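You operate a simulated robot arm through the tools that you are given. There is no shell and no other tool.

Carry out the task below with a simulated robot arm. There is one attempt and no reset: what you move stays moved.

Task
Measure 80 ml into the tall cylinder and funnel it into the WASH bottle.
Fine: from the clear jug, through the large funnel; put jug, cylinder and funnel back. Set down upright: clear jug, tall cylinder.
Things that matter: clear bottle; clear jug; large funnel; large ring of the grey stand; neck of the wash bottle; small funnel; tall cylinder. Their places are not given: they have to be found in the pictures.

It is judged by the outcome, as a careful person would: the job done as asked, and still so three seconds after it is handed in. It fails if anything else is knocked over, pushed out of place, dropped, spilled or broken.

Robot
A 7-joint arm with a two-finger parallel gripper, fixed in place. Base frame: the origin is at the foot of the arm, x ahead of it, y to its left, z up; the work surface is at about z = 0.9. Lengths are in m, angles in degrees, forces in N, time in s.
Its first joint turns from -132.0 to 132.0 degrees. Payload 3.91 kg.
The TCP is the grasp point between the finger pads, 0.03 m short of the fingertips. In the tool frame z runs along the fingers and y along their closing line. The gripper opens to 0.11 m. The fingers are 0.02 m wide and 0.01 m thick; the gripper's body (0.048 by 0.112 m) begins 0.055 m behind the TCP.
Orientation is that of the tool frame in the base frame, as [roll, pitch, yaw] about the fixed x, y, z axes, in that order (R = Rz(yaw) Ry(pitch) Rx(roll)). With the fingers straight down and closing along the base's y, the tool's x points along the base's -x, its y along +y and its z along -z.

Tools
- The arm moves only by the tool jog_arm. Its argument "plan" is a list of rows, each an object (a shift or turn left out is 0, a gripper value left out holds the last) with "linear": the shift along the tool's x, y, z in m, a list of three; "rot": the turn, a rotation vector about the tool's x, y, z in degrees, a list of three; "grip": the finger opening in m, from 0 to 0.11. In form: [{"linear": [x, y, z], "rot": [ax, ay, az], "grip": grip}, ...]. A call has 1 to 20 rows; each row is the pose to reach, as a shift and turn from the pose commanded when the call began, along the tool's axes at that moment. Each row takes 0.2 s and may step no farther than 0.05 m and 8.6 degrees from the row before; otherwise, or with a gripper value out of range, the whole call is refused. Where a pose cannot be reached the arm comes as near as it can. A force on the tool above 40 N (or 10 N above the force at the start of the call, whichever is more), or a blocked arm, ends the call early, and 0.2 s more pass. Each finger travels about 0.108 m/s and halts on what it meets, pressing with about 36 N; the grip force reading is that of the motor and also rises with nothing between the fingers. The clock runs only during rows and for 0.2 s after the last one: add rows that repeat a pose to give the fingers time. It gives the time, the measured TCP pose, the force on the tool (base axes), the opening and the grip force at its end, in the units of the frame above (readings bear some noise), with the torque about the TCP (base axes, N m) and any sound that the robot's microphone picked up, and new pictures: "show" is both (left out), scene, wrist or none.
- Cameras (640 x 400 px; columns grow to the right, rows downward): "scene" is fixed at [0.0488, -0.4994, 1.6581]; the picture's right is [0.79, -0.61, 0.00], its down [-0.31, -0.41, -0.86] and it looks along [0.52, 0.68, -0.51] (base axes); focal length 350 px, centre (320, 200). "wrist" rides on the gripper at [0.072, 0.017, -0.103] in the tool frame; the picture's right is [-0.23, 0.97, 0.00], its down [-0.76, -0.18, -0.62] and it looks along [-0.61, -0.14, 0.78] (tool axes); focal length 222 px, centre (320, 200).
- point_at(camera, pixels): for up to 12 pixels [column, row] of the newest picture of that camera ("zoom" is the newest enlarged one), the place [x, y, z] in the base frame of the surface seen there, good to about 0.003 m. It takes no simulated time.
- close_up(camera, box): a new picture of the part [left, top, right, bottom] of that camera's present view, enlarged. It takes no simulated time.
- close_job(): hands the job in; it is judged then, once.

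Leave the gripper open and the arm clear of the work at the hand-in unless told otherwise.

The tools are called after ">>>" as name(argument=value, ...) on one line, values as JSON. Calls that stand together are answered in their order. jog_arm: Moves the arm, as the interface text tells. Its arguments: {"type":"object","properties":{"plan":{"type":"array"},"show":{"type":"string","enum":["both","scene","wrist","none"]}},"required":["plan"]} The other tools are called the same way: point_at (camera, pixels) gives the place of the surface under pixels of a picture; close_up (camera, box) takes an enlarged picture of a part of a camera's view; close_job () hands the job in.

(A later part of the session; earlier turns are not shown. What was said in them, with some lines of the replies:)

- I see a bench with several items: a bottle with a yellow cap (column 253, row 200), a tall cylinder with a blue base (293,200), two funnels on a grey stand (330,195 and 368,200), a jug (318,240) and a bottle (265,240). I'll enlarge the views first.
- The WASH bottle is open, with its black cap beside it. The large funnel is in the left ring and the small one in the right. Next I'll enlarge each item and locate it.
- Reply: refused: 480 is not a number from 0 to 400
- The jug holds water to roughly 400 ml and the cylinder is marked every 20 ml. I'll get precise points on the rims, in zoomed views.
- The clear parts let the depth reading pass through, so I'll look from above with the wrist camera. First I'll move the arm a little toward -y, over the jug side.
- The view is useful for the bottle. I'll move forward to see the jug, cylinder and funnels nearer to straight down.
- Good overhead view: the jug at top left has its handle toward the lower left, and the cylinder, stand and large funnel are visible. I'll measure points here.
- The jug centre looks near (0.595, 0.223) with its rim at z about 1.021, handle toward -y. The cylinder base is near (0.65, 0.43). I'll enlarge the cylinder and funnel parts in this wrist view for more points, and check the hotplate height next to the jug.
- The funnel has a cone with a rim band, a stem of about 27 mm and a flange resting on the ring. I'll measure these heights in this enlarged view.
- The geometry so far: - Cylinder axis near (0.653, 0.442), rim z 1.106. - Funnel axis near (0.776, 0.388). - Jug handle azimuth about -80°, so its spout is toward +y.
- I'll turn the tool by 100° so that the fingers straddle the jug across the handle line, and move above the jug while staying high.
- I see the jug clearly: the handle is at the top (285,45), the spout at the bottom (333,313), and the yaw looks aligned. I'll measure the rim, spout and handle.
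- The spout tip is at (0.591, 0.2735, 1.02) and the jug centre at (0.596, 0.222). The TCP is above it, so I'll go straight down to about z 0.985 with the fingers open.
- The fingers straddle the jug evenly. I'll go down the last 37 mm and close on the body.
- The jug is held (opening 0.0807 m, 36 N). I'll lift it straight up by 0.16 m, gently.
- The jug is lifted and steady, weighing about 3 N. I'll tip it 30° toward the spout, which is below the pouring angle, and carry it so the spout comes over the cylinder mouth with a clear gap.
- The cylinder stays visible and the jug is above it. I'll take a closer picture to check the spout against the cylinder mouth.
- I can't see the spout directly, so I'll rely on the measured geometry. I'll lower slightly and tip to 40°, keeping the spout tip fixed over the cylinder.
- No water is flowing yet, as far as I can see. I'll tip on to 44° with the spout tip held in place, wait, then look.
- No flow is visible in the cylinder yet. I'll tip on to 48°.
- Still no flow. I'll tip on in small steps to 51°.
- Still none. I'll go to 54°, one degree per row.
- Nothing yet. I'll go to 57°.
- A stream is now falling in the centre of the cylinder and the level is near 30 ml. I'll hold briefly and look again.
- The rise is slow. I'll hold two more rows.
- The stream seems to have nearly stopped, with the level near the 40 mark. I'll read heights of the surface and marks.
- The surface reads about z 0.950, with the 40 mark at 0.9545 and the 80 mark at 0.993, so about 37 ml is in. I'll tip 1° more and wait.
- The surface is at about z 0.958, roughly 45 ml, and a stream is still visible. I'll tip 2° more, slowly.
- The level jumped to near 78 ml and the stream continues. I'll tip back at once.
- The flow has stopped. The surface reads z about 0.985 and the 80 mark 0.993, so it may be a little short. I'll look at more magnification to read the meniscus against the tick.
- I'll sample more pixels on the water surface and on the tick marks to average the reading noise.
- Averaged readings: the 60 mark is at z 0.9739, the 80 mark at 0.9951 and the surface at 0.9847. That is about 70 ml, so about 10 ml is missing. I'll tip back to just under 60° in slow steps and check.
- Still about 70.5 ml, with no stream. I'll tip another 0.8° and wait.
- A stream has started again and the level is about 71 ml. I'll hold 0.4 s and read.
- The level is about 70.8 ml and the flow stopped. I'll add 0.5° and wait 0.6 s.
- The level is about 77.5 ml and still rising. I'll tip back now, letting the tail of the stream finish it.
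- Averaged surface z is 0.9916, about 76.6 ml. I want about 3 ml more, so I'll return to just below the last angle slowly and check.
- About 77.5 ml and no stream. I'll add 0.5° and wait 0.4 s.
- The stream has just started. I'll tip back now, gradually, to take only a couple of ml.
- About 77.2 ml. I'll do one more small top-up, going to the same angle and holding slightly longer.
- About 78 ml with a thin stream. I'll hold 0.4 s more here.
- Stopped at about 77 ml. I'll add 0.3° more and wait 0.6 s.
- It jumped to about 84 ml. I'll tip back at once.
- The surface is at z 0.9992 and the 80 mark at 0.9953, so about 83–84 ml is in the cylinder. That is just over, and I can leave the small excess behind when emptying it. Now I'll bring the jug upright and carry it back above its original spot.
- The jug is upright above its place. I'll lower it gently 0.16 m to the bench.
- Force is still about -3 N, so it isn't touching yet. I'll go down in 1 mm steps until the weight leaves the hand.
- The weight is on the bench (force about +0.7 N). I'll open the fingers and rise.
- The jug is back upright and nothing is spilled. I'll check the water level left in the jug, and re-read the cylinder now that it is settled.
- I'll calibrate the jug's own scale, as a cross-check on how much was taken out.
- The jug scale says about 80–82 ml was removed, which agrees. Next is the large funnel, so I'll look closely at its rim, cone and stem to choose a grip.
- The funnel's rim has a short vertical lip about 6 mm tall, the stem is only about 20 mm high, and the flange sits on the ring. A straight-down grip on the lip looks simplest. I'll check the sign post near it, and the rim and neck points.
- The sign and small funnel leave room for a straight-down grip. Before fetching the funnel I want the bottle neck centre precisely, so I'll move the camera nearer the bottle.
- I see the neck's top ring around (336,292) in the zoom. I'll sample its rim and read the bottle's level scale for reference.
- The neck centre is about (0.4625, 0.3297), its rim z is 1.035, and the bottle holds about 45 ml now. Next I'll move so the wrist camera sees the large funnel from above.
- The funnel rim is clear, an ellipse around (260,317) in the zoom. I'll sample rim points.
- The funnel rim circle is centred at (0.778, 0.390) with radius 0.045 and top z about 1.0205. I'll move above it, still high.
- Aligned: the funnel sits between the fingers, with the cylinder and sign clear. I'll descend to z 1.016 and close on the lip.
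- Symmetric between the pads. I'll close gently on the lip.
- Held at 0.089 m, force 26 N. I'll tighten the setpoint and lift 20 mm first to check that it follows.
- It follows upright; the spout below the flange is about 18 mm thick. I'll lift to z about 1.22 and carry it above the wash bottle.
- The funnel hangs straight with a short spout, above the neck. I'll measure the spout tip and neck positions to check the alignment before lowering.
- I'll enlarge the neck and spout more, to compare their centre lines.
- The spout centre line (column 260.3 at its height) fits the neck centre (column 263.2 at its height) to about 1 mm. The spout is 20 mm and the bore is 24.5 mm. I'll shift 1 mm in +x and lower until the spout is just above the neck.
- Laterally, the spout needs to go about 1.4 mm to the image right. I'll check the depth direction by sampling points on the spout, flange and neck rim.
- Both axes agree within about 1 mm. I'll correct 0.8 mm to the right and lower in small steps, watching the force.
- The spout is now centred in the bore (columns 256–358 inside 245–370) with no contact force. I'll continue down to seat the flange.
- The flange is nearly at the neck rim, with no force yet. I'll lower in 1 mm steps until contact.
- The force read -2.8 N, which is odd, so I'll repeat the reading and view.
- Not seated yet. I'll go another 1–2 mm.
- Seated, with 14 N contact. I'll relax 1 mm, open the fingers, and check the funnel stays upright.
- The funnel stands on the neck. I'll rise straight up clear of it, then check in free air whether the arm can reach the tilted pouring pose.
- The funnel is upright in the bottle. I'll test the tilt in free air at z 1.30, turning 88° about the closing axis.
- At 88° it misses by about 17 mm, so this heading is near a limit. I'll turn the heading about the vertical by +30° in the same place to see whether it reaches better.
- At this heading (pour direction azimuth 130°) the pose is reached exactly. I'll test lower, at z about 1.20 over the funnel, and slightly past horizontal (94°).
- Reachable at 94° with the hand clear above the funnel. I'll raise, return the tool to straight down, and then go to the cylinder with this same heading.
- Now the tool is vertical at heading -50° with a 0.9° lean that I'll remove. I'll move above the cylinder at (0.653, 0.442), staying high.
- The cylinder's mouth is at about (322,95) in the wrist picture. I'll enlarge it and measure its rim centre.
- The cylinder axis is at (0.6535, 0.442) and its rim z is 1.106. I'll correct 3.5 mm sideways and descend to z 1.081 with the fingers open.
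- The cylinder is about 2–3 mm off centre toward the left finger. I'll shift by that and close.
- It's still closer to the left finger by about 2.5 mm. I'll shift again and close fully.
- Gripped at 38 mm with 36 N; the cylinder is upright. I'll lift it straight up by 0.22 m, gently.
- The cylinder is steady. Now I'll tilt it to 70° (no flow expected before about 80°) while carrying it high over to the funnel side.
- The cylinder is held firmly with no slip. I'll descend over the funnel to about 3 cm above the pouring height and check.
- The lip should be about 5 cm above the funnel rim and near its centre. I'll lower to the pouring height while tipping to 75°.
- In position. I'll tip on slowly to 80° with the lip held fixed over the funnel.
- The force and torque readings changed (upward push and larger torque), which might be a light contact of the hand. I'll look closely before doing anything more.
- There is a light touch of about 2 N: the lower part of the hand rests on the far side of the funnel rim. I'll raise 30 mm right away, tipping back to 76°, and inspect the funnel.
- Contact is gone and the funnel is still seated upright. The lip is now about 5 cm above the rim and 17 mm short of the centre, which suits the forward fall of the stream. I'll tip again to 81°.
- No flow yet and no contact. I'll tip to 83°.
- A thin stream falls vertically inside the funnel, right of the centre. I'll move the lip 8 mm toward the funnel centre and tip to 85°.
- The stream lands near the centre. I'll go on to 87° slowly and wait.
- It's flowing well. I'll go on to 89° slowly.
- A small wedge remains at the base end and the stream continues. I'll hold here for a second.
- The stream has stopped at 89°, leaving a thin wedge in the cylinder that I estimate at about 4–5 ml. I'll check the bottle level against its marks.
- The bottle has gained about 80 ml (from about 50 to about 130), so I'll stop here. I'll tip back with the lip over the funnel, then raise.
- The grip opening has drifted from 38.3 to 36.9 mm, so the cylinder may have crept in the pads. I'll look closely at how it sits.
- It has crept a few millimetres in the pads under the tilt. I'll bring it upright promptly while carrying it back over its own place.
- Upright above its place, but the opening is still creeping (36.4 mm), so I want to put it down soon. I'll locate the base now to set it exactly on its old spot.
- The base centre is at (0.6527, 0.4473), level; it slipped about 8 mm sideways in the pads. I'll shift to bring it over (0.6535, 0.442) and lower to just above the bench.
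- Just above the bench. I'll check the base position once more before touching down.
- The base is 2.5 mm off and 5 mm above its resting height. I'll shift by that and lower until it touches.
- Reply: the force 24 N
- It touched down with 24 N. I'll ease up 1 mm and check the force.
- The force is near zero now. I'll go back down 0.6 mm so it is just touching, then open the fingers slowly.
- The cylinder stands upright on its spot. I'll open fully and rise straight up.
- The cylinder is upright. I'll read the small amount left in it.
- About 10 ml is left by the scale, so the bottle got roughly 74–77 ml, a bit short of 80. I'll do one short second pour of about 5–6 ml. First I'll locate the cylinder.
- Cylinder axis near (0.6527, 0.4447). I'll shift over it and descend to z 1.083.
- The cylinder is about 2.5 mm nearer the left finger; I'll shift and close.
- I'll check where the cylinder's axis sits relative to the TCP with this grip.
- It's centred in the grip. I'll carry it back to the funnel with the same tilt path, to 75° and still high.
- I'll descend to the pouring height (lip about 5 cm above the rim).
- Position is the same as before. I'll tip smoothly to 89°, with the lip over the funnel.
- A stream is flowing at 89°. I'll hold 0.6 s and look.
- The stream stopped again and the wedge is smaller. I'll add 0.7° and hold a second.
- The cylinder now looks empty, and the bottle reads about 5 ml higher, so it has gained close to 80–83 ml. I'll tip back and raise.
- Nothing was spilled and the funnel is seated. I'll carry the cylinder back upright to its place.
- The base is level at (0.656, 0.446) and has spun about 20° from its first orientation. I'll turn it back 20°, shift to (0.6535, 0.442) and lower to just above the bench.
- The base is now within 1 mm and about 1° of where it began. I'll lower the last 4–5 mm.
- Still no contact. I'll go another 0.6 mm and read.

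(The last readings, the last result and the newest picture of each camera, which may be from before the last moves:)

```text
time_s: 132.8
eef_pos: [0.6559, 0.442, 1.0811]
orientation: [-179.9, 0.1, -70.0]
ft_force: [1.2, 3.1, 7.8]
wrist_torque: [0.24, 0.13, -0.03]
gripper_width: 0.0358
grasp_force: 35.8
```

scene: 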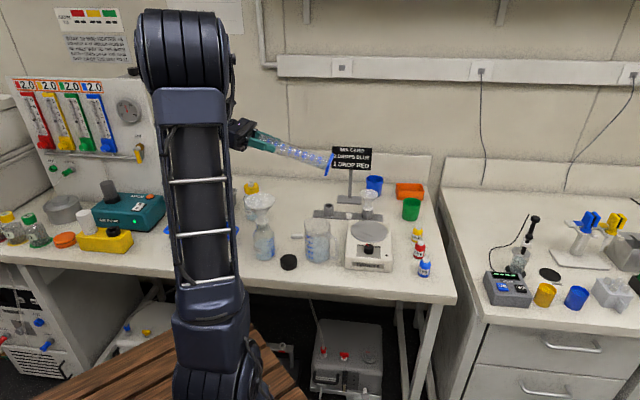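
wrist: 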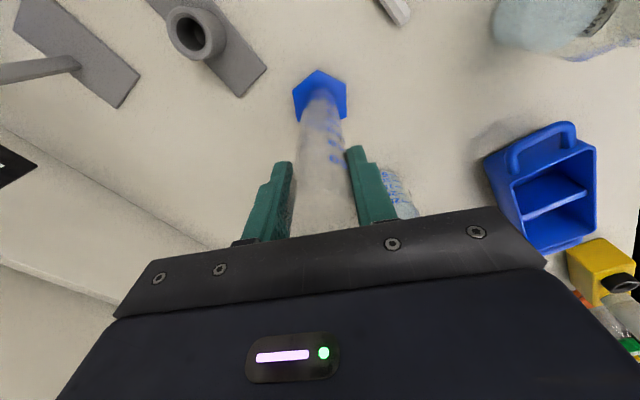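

It's touching, with a light 5–8 N. I'll open the fingers slowly and rise.

>>> jog_arm(plan=[{"linear": [0, 0, -0.0003]}, {"linear": [0, 0, -0.0003], "grip": 0.038}, {"linear": [0, 0, -0.0003], "grip": 0.042}, {"linear": [0, 0, -0.0003], "grip": 0.05}, {"linear": [0, 0, -0.0003], "grip": 0.065}, {"linear": [0, 0, -0.0003], "grip": 0.085}, {"linear": [0, 0, -0.0003], "grip": 0.11}, {"linear": [0, 0, -0.0003], "grip": 0.11}, {"linear": [0, 0, -0.03], "grip": 0.11}, {"linear": [0, 0, -0.07], "grip": 0.11}, {"linear": [0, 0, -0.11], "grip": 0.11}, {"linear": [0, 0, -0.15], "grip": 0.11}, {"linear": [0, 0, -0.19], "grip": 0.11}, {"linear": [0, 0, -0.22], "grip": 0.11}, {"linear": [0, 0, -0.22], "grip": 0.11}])

>>> close_up(camera="scene", box=[276, 166, 316, 226])

>>> close_up(camera="scene", box=[284, 208, 308, 224])

>>> point_at(camera="zoom", pixels=[[240, 190], [260, 190], [280, 200], [300, 200], [320, 200], [340, 200], [250, 210], [280, 215], [310, 215], [330, 220], [260, 230], [300, 230]])

```text
time_s: 136.0
eef_pos: [0.655, 0.4422, 1.3021]
orientation: [-180.0, 0.1, -70.0]
ft_force: [-1.2, 0.2, 0.0]
wrist_torque: [0.01, -0.02, 0.04]
gripper_width: 0.11
grasp_force: 0.2
```

scene: 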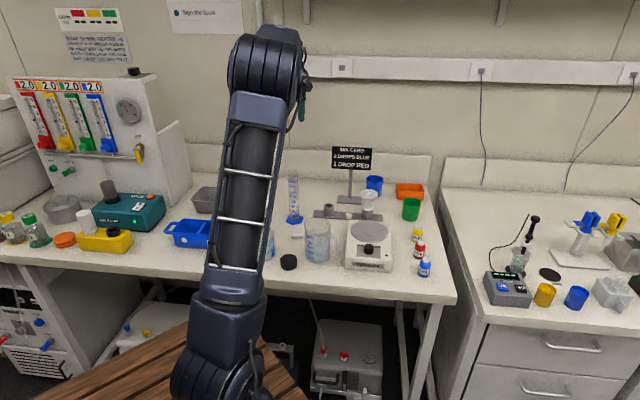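
wrist: 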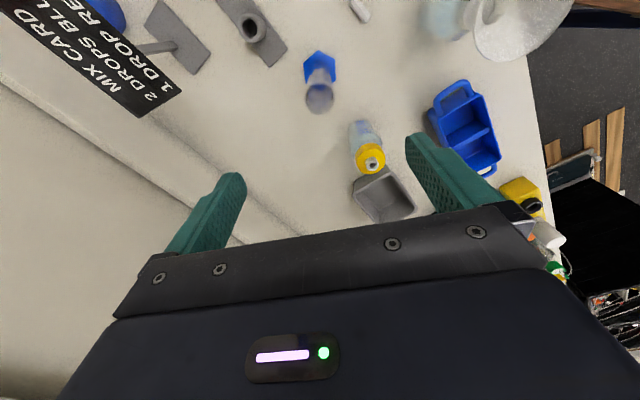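

```text
6.67 times, centred on (296, 196) of scene
```

zoom: 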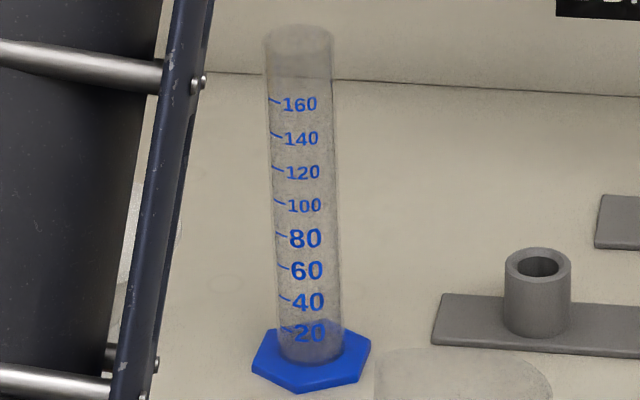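

```text
16.00 times, centred on (296, 216) of scene
```

zoom: 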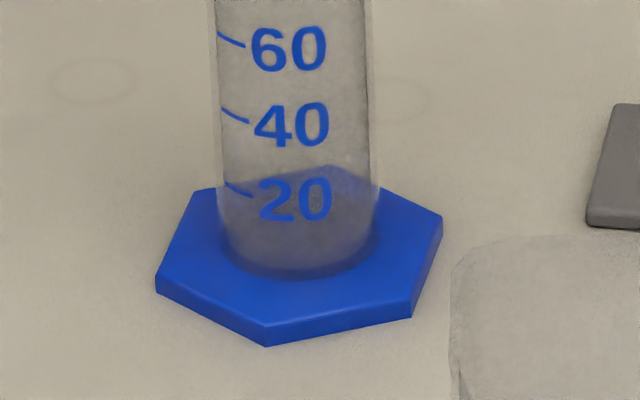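

```text
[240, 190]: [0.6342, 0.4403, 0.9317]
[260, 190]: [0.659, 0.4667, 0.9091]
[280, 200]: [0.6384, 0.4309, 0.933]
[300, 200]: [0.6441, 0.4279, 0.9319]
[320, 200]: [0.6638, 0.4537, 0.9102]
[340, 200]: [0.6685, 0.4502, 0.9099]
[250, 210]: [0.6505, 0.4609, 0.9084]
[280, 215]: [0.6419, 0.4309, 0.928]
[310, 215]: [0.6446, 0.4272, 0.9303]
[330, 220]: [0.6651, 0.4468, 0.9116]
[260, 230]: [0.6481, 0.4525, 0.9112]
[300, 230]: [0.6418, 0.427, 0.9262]
```

The cylinder is upright, empty, and back in its place. Now I'll return the funnel, first moving so the wrist camera sees it from above.

>>> jog_arm(plan=[{"linear": [0.022, 0.03, 0]}, {"linear": [0.044, 0.06, 0]}, {"linear": [0.066, 0.09, 0]}, {"linear": [0.088, 0.12, 0]}, {"linear": [0.11, 0.15, 0]}, {"linear": [0.132, 0.18, 0]}, {"linear": [0.1544, 0.2105, 0]}, {"linear": [0.1544, 0.2105, 0]}], show="wrist")

>>> close_up(camera="wrist", box=[270, 60, 430, 180])

>>> close_up(camera="scene", box=[232, 186, 296, 266])

```text
time_s: 137.8
eef_pos: [0.5108, 0.2235, 1.2976]
orientation: [-180.0, 0.2, -70.1]
ft_force: [-0.9, 0.6, -0.1]
wrist_torque: [0.01, 0.04, 0.02]
gripper_width: 0.1098
grasp_force: 0.0
```

wrist: 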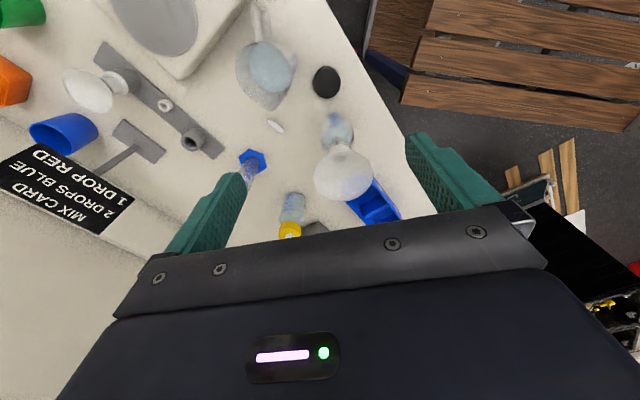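

```text
3.33 times, centred on (350, 120) of wrist
```

zoom: 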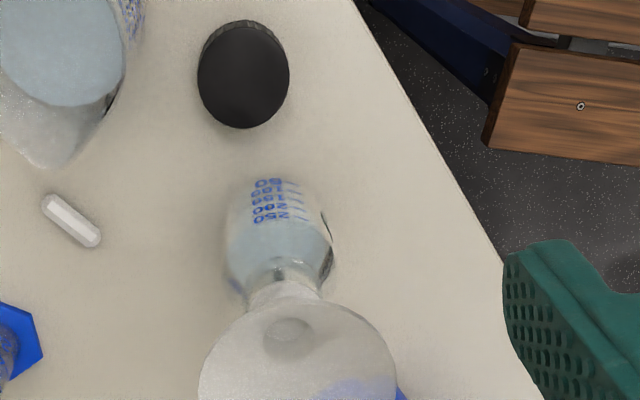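

```text
5.00 times, centred on (264, 226) of scene
```

zoom: 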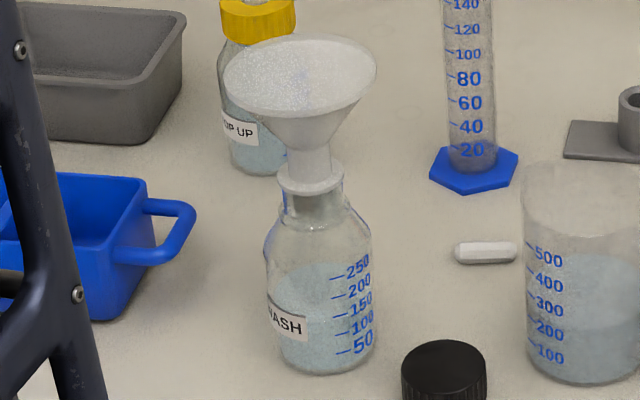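

The funnel is still well seated. I'll measure its rim circle.

>>> close_up(camera="wrist", box=[300, 120, 396, 210])

```text
4.44 times, centred on (348, 165) of wrist
```

zoom: 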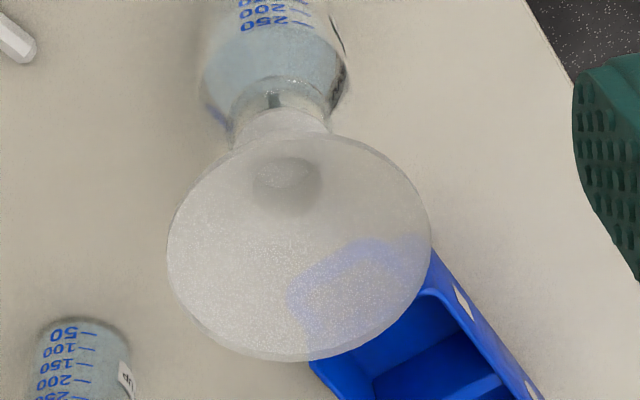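

>>> point_at(camera="zoom", pixels=[[170, 245], [185, 195], [210, 165], [180, 290], [215, 335], [260, 356], [310, 358], [360, 340], [410, 300], [428, 240], [415, 195], [385, 160]])

```text
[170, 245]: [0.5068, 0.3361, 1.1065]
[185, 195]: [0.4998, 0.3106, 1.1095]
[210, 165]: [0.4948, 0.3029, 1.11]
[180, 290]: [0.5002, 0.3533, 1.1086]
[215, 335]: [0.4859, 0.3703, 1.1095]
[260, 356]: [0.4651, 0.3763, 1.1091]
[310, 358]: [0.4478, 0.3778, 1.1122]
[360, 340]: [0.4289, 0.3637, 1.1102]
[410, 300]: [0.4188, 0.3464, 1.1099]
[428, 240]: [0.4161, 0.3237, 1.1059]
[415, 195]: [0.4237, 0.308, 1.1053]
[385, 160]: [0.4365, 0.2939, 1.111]
```

Funnel rim centre is about (0.4617, 0.3315), rim z 1.109. I'll move above it and come down with the fingers open.

>>> jog_arm(plan=[{"linear": [-0.04, 0.003, 0]}, {"linear": [-0.08, 0.006, 0]}, {"linear": [-0.1177, 0.0091, 0]}, {"linear": [-0.1177, 0.0091, 0.04]}, {"linear": [-0.1177, 0.0091, 0.08]}, {"linear": [-0.1177, 0.0091, 0.12]}, {"linear": [-0.1177, 0.0091, 0.14]}, {"linear": [-0.1177, 0.0091, 0.14]}], show="wrist")

>>> close_up(camera="scene", box=[224, 160, 304, 230])

```text
time_s: 139.6
eef_pos: [0.4619, 0.333, 1.1599]
orientation: [-179.9, 0.0, -70.0]
ft_force: [-0.2, 0.0, 0.6]
wrist_torque: [0.0, 0.01, 0.0]
gripper_width: 0.1098
grasp_force: 0.1
```

wrist: 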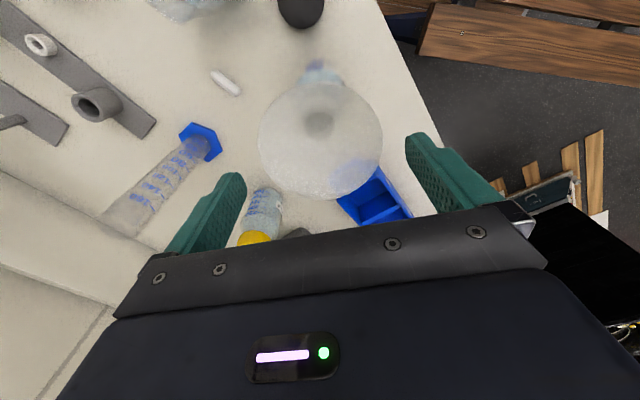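

```text
5.71 times, centred on (264, 195) of scene
```

zoom: 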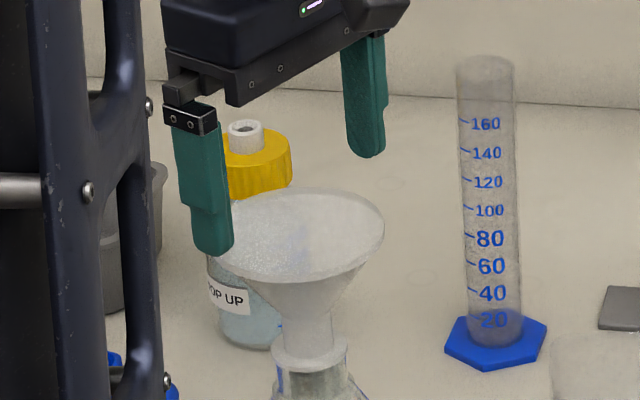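

Aligned. I'll descend to the lip.

>>> jog_arm(plan=[{"linear": [0, 0, 0.02]}, {"linear": [0, 0, 0.04]}, {"linear": [0, 0, 0.052]}, {"linear": [0, 0, 0.0565]}, {"linear": [0, 0, 0.0565]}], show="wrist")

>>> close_up(camera="scene", box=[224, 160, 304, 230])

```text
time_s: 140.8
eef_pos: [0.4599, 0.3311, 1.1049]
orientation: [-180.0, 0.2, -69.9]
ft_force: [0.4, -0.5, 0.3]
wrist_torque: [0.0, -0.02, 0.01]
gripper_width: 0.11
grasp_force: 0.0
```

wrist: 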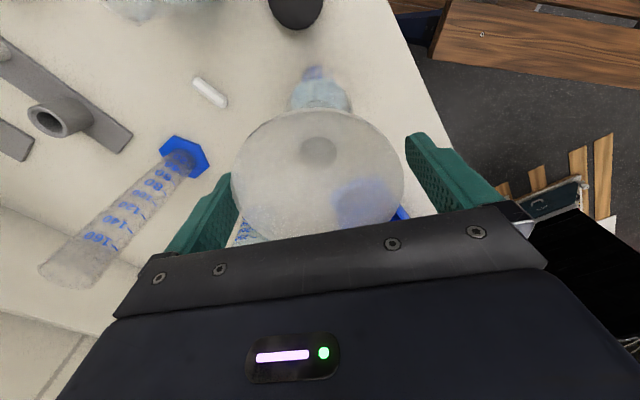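

```text
5.71 times, centred on (264, 195) of scene
```

zoom: 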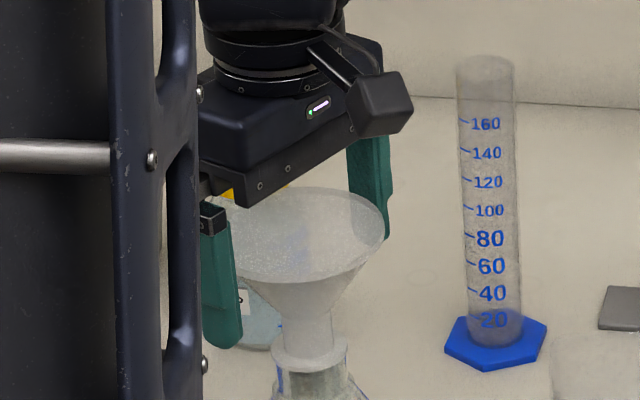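

Nearly centred: the rim is about 1.3 mm toward the left finger. I'll correct and close.

>>> jog_arm(plan=[{"linear": [0, -0.0013, 0]}, {"linear": [0, -0.0013, 0.0005], "grip": 0.1}, {"linear": [0, -0.0013, 0.0005], "grip": 0.094}, {"linear": [0, -0.0013, 0.0005], "grip": 0.088}, {"linear": [0, -0.0013, 0.0005], "grip": 0.075}, {"linear": [0, -0.0013, 0.0005], "grip": 0.075}, {"linear": [0, -0.0013, 0.0005], "grip": 0.075}], show="none")

>>> close_up(camera="scene", box=[224, 170, 304, 240])

```text
time_s: 142.4
eef_pos: [0.4617, 0.3325, 1.103]
orientation: [-180.0, 0.2, -70.0]
ft_force: [-0.1, -0.3, -0.2]
wrist_torque: [-0.09, -0.06, -0.02]
gripper_width: 0.0841
grasp_force: 25.7
```

```text
5.71 times, centred on (264, 205) of scene
```

zoom: 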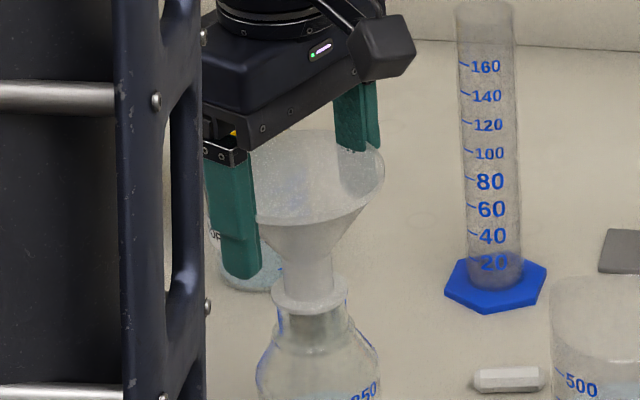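

The opening is 84 mm this time, against 89 mm with the earlier heading, and the funnel still looks upright. I'll lift 25 mm slowly and verify that it follows and the bottle stays.

>>> jog_arm(plan=[{"linear": [0, 0, -0.004]}, {"linear": [0, 0, -0.01]}, {"linear": [0, 0, -0.017]}, {"linear": [0, 0, -0.025]}, {"linear": [0, 0, -0.025]}], show="wrist")

>>> close_up(camera="scene", box=[224, 170, 304, 240])

```text
time_s: 143.6
eef_pos: [0.4617, 0.3325, 1.1281]
orientation: [-180.0, 0.2, -70.0]
ft_force: [0.9, 0.1, -0.1]
wrist_torque: [-0.02, 0.01, 0.0]
gripper_width: 0.0842
grasp_force: 25.7
```

wrist: 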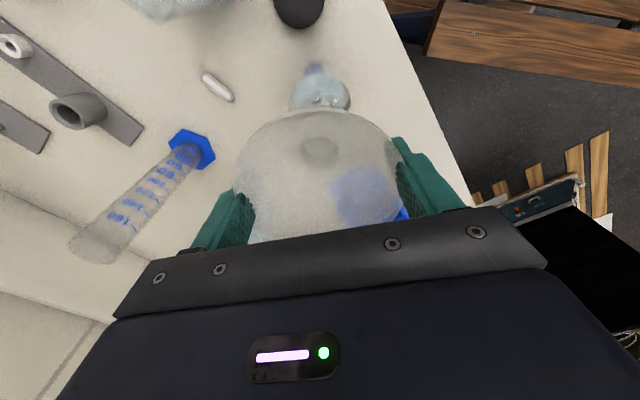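

```text
5.71 times, centred on (264, 205) of scene
```

zoom: 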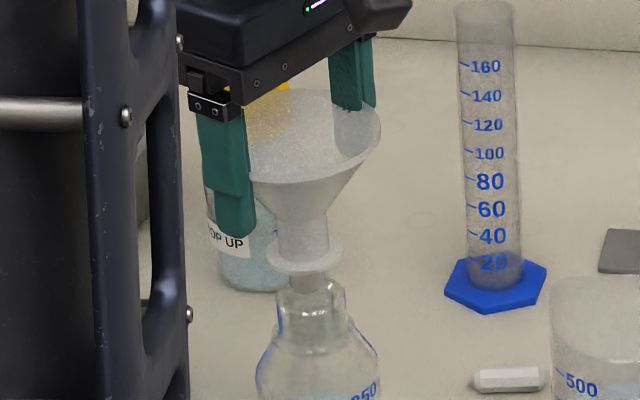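

The funnel came out cleanly and the bottle stayed put. I'll raise it and carry it over the large ring of the grey stand, turning back to the first heading on the way.

>>> jog_arm(plan=[{"linear": [0, 0, -0.03]}, {"linear": [0, 0, -0.065]}, {"linear": [0, 0, -0.0925]}, {"linear": [0.004, -0.023, -0.0925], "rot": [0, 0, 2]}, {"linear": [0.0108, -0.0625, -0.0925], "rot": [0, 0, 4]}, {"linear": [0.0177, -0.102, -0.0925], "rot": [0, 0, 6]}, {"linear": [0.0245, -0.1415, -0.0925], "rot": [0, 0, 8]}, {"linear": [0.0313, -0.181, -0.0925], "rot": [0, 0, 10]}, {"linear": [0.0382, -0.2205, -0.0925], "rot": [0, 0, 10]}, {"linear": [0.045, -0.26, -0.0925], "rot": [0, 0, 10]}, {"linear": [0.0512, -0.296, -0.0925], "rot": [0, 0, 10]}, {"linear": [0.0548, -0.3165, -0.0925], "rot": [0, 0, 10]}, {"linear": [0.0548, -0.3165, -0.0925], "rot": [0, 0, 10]}])

>>> close_up(camera="scene", box=[290, 130, 370, 220])

```text
time_s: 146.4
eef_pos: [0.7787, 0.3888, 1.2212]
orientation: [179.9, 0.2, -80.1]
ft_force: [-0.9, -0.1, -0.4]
wrist_torque: [-0.02, 0.01, -0.03]
gripper_width: 0.0837
grasp_force: 26.4
```

scene: 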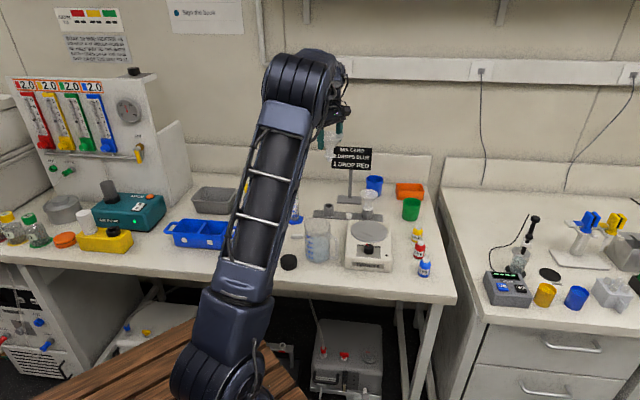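
wrist: 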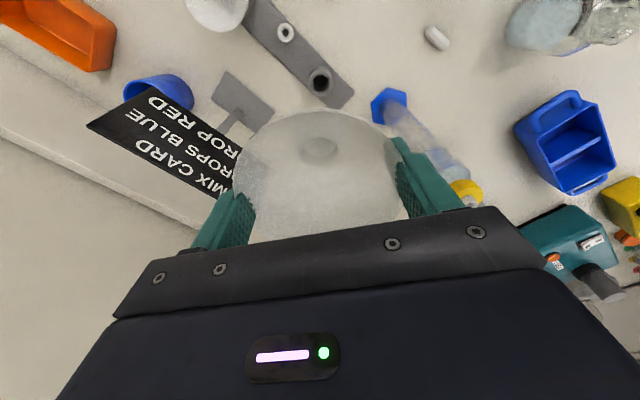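

```text
4.44 times, centred on (330, 175) of scene
```

zoom: 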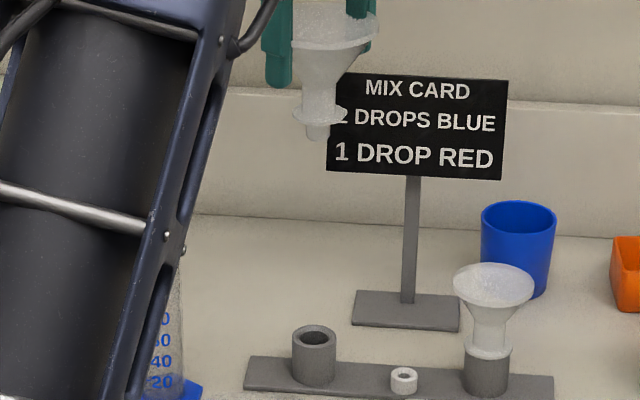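

Over the ring. I'll measure the ring's opening in the wrist view and the spout in the scene view.

>>> close_up(camera="wrist", box=[300, 55, 345, 105])

>>> close_up(camera="scene", box=[314, 196, 344, 222])

```text
8.00 times, centred on (322, 80) of wrist
```

zoom: 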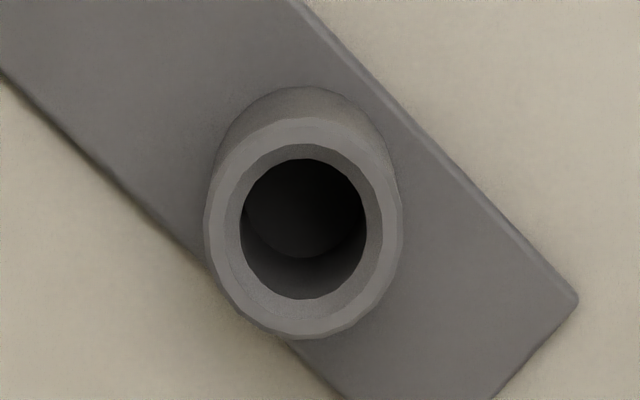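

```text
15.38 times, centred on (329, 209) of scene
```

zoom: 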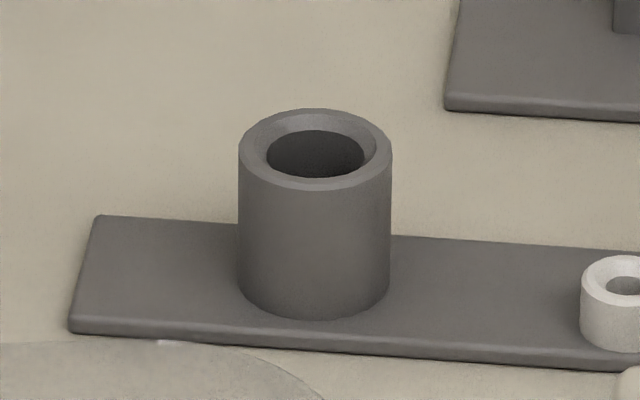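

>>> point_at(camera="zoom", pixels=[[242, 152], [389, 152], [315, 112], [315, 186], [258, 125], [372, 125], [260, 178], [372, 178]])

>>> close_up(camera="scene", box=[310, 140, 350, 170])

>>> point_at(camera="zoom", pixels=[[293, 210], [293, 195], [225, 190], [360, 185], [293, 150], [265, 150], [320, 150], [293, 178]])

```text
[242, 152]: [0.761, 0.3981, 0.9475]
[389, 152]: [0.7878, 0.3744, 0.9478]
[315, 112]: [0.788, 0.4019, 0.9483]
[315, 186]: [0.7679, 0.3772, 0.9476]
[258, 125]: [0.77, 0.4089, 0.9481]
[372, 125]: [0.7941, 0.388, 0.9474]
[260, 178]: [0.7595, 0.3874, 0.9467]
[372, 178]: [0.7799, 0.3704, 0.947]
```

```text
13.33 times, centred on (330, 155) of scene
```

zoom: 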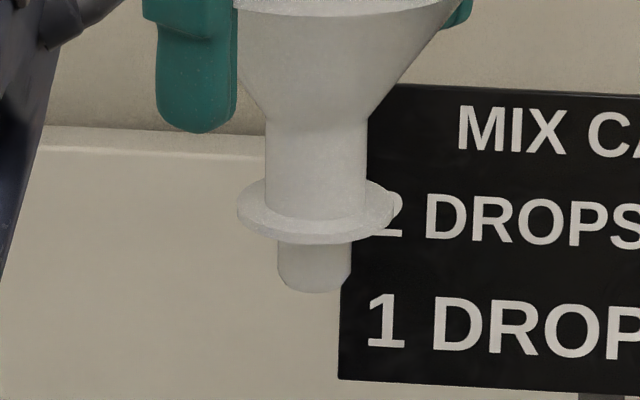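

```text
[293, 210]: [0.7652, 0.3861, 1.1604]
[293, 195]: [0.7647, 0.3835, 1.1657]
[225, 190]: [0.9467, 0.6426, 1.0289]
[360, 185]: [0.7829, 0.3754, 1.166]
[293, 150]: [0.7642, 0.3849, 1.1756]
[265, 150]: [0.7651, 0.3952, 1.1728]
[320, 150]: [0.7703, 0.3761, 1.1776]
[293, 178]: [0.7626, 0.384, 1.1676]
```

The ring centre is about (0.776, 0.3885) and the funnel axis is about 1 mm to the right of it. I'll correct that and lower until the spout is about 15 mm above the ring.

>>> jog_arm(plan=[{"linear": [-0.0005, 0.001, 0.02]}, {"linear": [-0.0005, 0.001, 0.06]}, {"linear": [-0.0005, 0.001, 0.1]}, {"linear": [-0.0005, 0.001, 0.135]}, {"linear": [-0.0005, 0.001, 0.16]}, {"linear": [-0.0005, 0.001, 0.17]}, {"linear": [-0.0005, 0.001, 0.17]}], show="wrist")

>>> close_up(camera="scene", box=[310, 185, 350, 215])

```text
time_s: 148.0
eef_pos: [0.7776, 0.39, 1.0497]
orientation: [180.0, 0.2, -80.0]
ft_force: [-1.2, -0.8, -0.1]
wrist_torque: [0.0, 0.02, 0.03]
gripper_width: 0.0835
grasp_force: 25.9
```

wrist: 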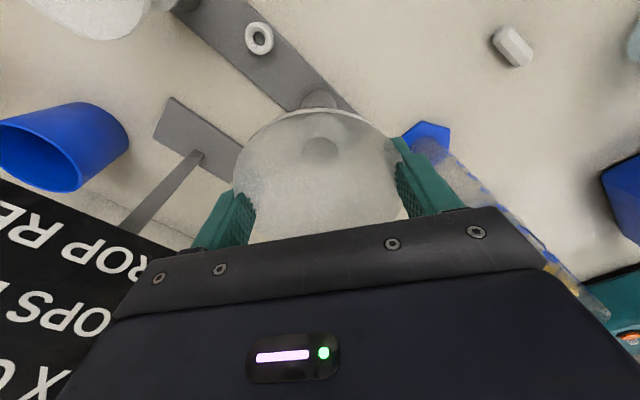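

```text
13.33 times, centred on (330, 200) of scene
```

zoom: 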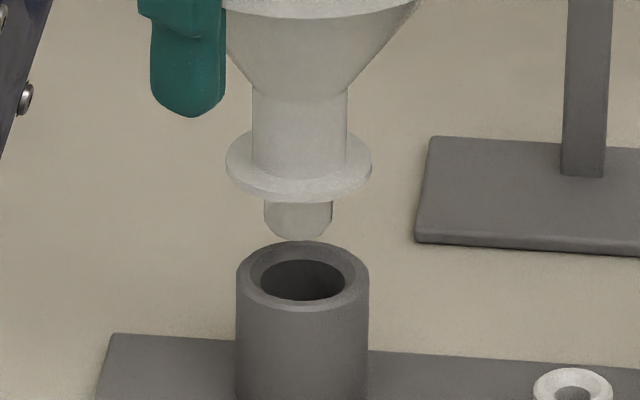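

The spout sits about 1.7 mm left of the ring centre in this view. I'll correct and lower until it just enters.

>>> jog_arm(plan=[{"linear": [0.0012, -0.0011, 0.004]}, {"linear": [0.0012, -0.0011, 0.01]}, {"linear": [0.0012, -0.0011, 0.015]}, {"linear": [0.0012, -0.0011, 0.015]}], show="none")

>>> close_up(camera="scene", box=[310, 185, 350, 215])

```text
time_s: 149.0
eef_pos: [0.7777, 0.3892, 1.0345]
orientation: [179.9, 0.3, -80.0]
ft_force: [-0.7, -0.1, -0.3]
wrist_torque: [-0.01, 0.02, 0.0]
gripper_width: 0.0835
grasp_force: 26.0
```

```text
13.33 times, centred on (330, 200) of scene
```

zoom: 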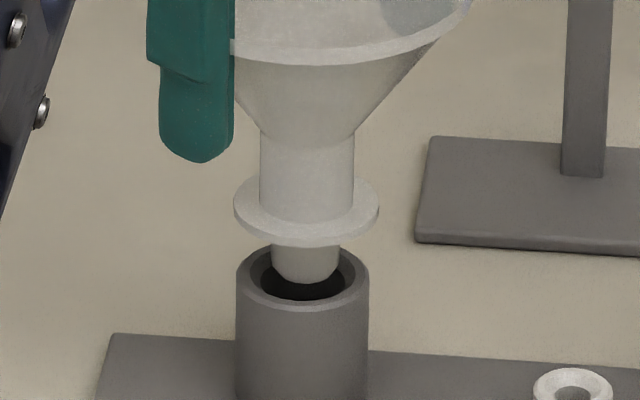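

The spout is inside the ring's mouth and centred within about 0.6 mm. I'll lower on, watching the force.

>>> jog_arm(plan=[{"linear": [-0.0002, 0.0004, 0.004]}, {"linear": [-0.0002, 0.0004, 0.008]}, {"linear": [-0.0002, 0.0004, 0.012]}, {"linear": [-0.0002, 0.0004, 0.015]}, {"linear": [-0.0002, 0.0004, 0.015]}], show="none")

>>> close_up(camera="scene", box=[310, 185, 350, 215])

```text
time_s: 150.2
eef_pos: [0.7784, 0.3897, 1.0199]
orientation: [180.0, 0.1, -80.0]
ft_force: [-0.1, 0.7, 0.6]
wrist_torque: [-0.01, 0.01, -0.02]
gripper_width: 0.0832
grasp_force: 26.0
```

```text
13.33 times, centred on (330, 200) of scene
```

zoom: 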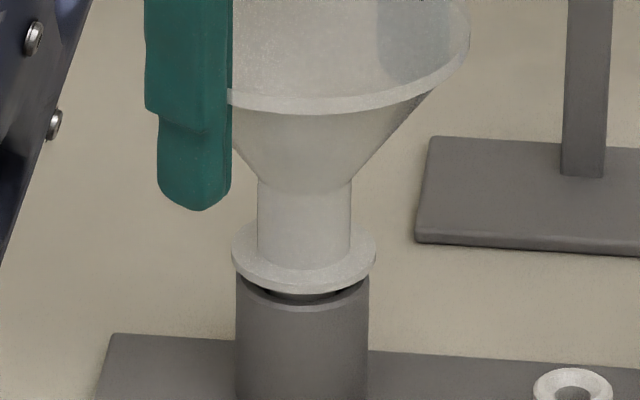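

The flange is about 4 mm above the ring. I'll lower in 1 mm steps to contact.

>>> jog_arm(plan=[{"linear": [0, 0, 0.001]}, {"linear": [0, 0, 0.002]}, {"linear": [0, 0, 0.003]}, {"linear": [0, 0, 0.003]}], show="none")

>>> jog_arm(plan=[{"linear": [0, 0, 0.001]}, {"linear": [0, 0, 0.001]}], show="none")

>>> close_up(camera="scene", box=[310, 185, 350, 215])

```text
time_s: 151.2
eef_pos: [0.7784, 0.3893, 1.0174]
orientation: [179.9, 0.3, -80.0]
ft_force: [0.0, 0.2, -0.1]
wrist_torque: [-0.02, 0.0, 0.02]
gripper_width: 0.0832
grasp_force: 26.3
```

```text
time_s: 151.8
eef_pos: [0.7773, 0.3891, 1.0164]
orientation: [179.9, 0.2, -80.0]
ft_force: [-0.2, -0.2, -0.5]
wrist_torque: [0.0, 0.02, -0.01]
gripper_width: 0.083
grasp_force: 25.5
```

```text
13.33 times, centred on (330, 200) of scene
```

zoom: 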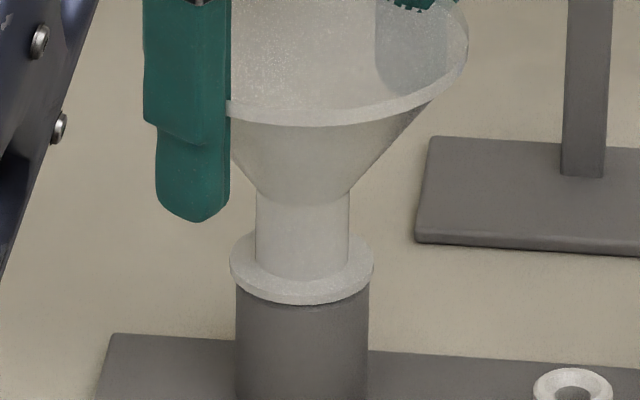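

>>> jog_arm(plan=[{"linear": [0, 0, 0.0007]}, {"linear": [0, 0, 0.0007]}], show="none")

>>> jog_arm(plan=[{"linear": [0, 0, 0.0006]}, {"linear": [0, 0, 0.0006]}], show="none")

```text
time_s: 152.4
eef_pos: [0.778, 0.389, 1.0153]
orientation: [180.0, 0.2, -80.0]
ft_force: [0.3, 0.5, -0.6]
wrist_torque: [-0.01, 0.0, 0.0]
gripper_width: 0.0833
grasp_force: 26.1
```

```text
time_s: 153.0
eef_pos: [0.7778, 0.3892, 1.0164]
orientation: [179.9, 0.2, -80.1]
ft_force: [-0.3, -0.9, -5.7]
wrist_torque: [0.0, -0.28, -0.03]
gripper_width: 0.0829
grasp_force: 26.1
```

The readings changed at contact; I'll repeat the reading and look.

>>> jog_arm(plan=[{"linear": [0, 0, 0]}], show="none")

>>> close_up(camera="scene", box=[300, 170, 356, 215])

```text
time_s: 153.4
eef_pos: [0.7769, 0.3891, 1.0162]
orientation: [180.0, 0.1, -80.0]
ft_force: [-2.0, -1.7, -2.0]
wrist_torque: [-0.03, -0.07, -0.01]
gripper_width: 0.083
grasp_force: 25.7
```

```text
8.89 times, centred on (328, 192) of scene
```

zoom: 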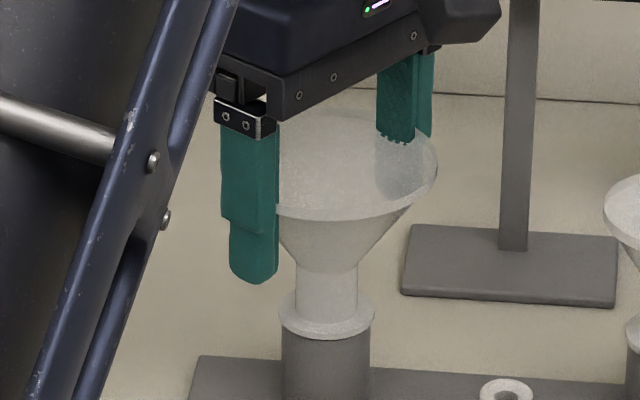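

The flange rests on the ring. I'll open the fingers slowly and then rise straight up.

>>> jog_arm(plan=[{"linear": [0, 0, -0.0003], "grip": 0.085}, {"linear": [0, 0, -0.0003], "grip": 0.089}, {"linear": [0, 0, -0.0003], "grip": 0.095}, {"linear": [0, 0, -0.0003], "grip": 0.102}, {"linear": [0, 0, -0.0003], "grip": 0.11}, {"linear": [0, 0, -0.0003], "grip": 0.11}])

>>> close_up(camera="scene", box=[300, 170, 356, 215])

```text
time_s: 154.8
eef_pos: [0.7779, 0.3893, 1.0151]
orientation: [-180.0, 0.2, -80.0]
ft_force: [0.0, -0.6, -0.1]
wrist_torque: [0.0, -0.01, 0.0]
gripper_width: 0.1101
grasp_force: 0.1
```

scene: 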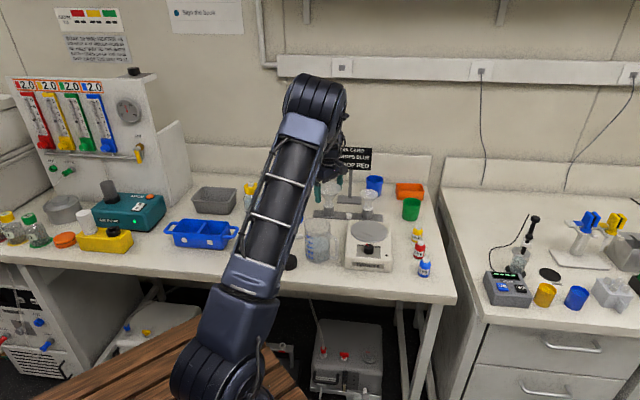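
wrist: 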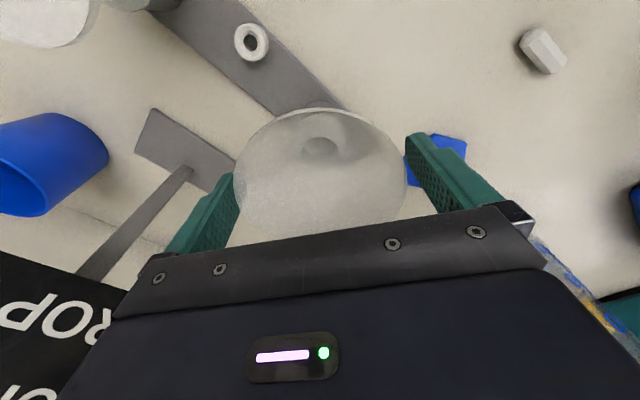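

```text
8.89 times, centred on (328, 192) of scene
```

zoom: 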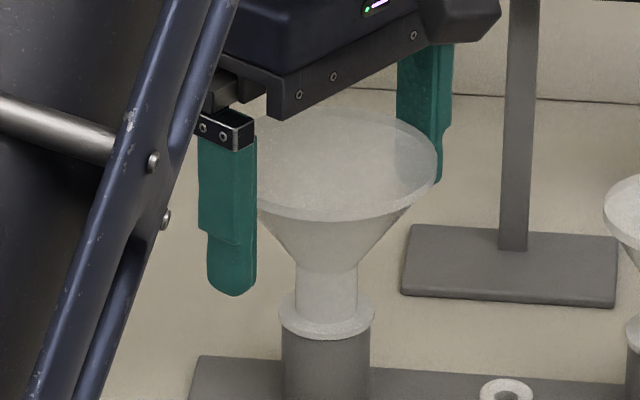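

The funnel is seated upright in the ring, as it was at the start. I'll rise and back the arm off clear of the bench.

>>> jog_arm(plan=[{"linear": [0, 0, -0.02]}, {"linear": [0, 0, -0.05]}, {"linear": [0, 0, -0.09]}, {"linear": [0, 0, -0.13]}, {"linear": [0, 0, -0.17]}, {"linear": [0, 0, -0.21]}, {"linear": [0, 0, -0.25]}, {"linear": [0, 0.03, -0.28]}, {"linear": [0.01, 0.075, -0.29]}, {"linear": [0.02, 0.12, -0.3]}, {"linear": [0.03, 0.165, -0.3]}, {"linear": [0.04, 0.21, -0.3]}, {"linear": [0.05, 0.25, -0.3]}, {"linear": [0.05, 0.25, -0.3]}])

>>> close_up(camera="scene", box=[220, 140, 460, 290])

>>> close_up(camera="wrist", box=[180, 0, 440, 220])

```text
time_s: 157.8
eef_pos: [0.5416, 0.2949, 1.3156]
orientation: [179.9, 0.2, -80.0]
ft_force: [-0.2, 0.0, -0.2]
wrist_torque: [-0.03, 0.01, 0.04]
gripper_width: 0.1098
grasp_force: 0.1
```

scene: 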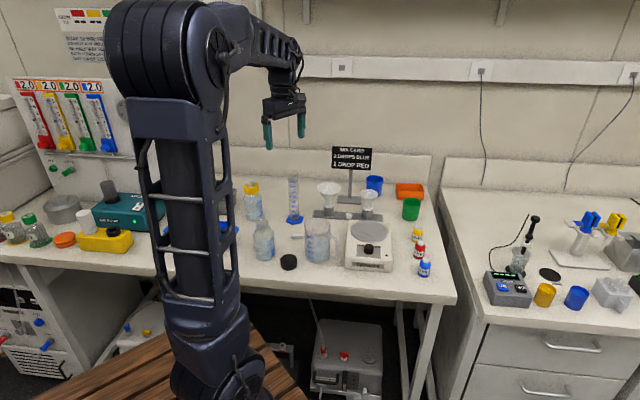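
wrist: 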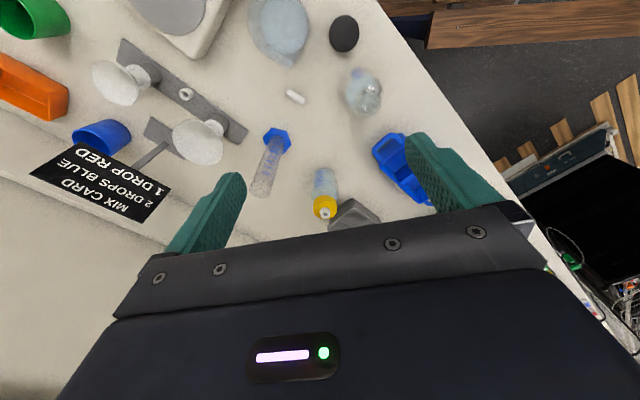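

```text
2.67 times, centred on (340, 215) of scene
```

zoom: 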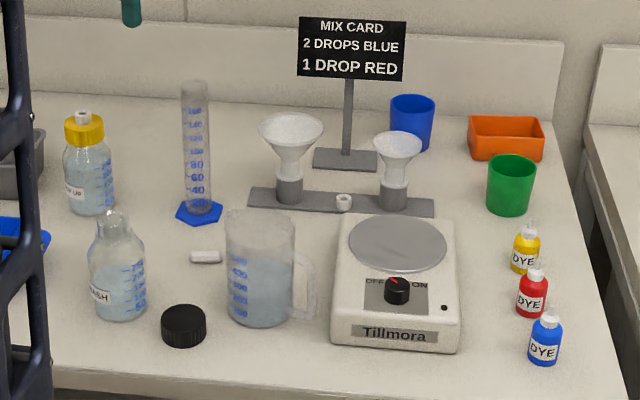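

```text
1.82 times, centred on (310, 110) of wrist
```

zoom: 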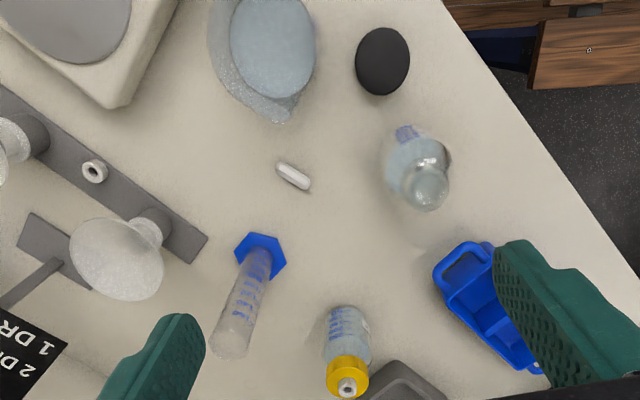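

Everything is back as it was in the first picture. The jug and cylinder are upright in their places and the funnel is in the large ring. The bottle holds the measured water, nothing is spilled, and the gripper is open and clear. I'm handing in.

>>> close_job()

```text
The job is handed in.
```

I measured about 80 ml into the tall cylinder and funnelled it into the WASH bottle, and I've handed the job in. The clear jug and tall cylinder are upright in their places, and the large funnel is back in its ring. I saw no spills.

- **Amount:** my last reading of the cylinder was about 83–84 ml, slightly over the 80 mark. The first pour into the funnel left about 10 ml in the cylinder, so I poured again. The cylinder now looks empty, and the bottle has gained roughly 80–84 ml.
- **Light contact:** the hand briefly rested on the funnel rim with about 2 N while the funnel was in the bottle. The funnel stayed seated, but the WASH bottle may have shifted by about 2 mm.
- **Cylinder position:** it slipped a few millimetres in the grip and turned about 20° while pouring. I put it back to within about 1 mm and 1° of where it started.
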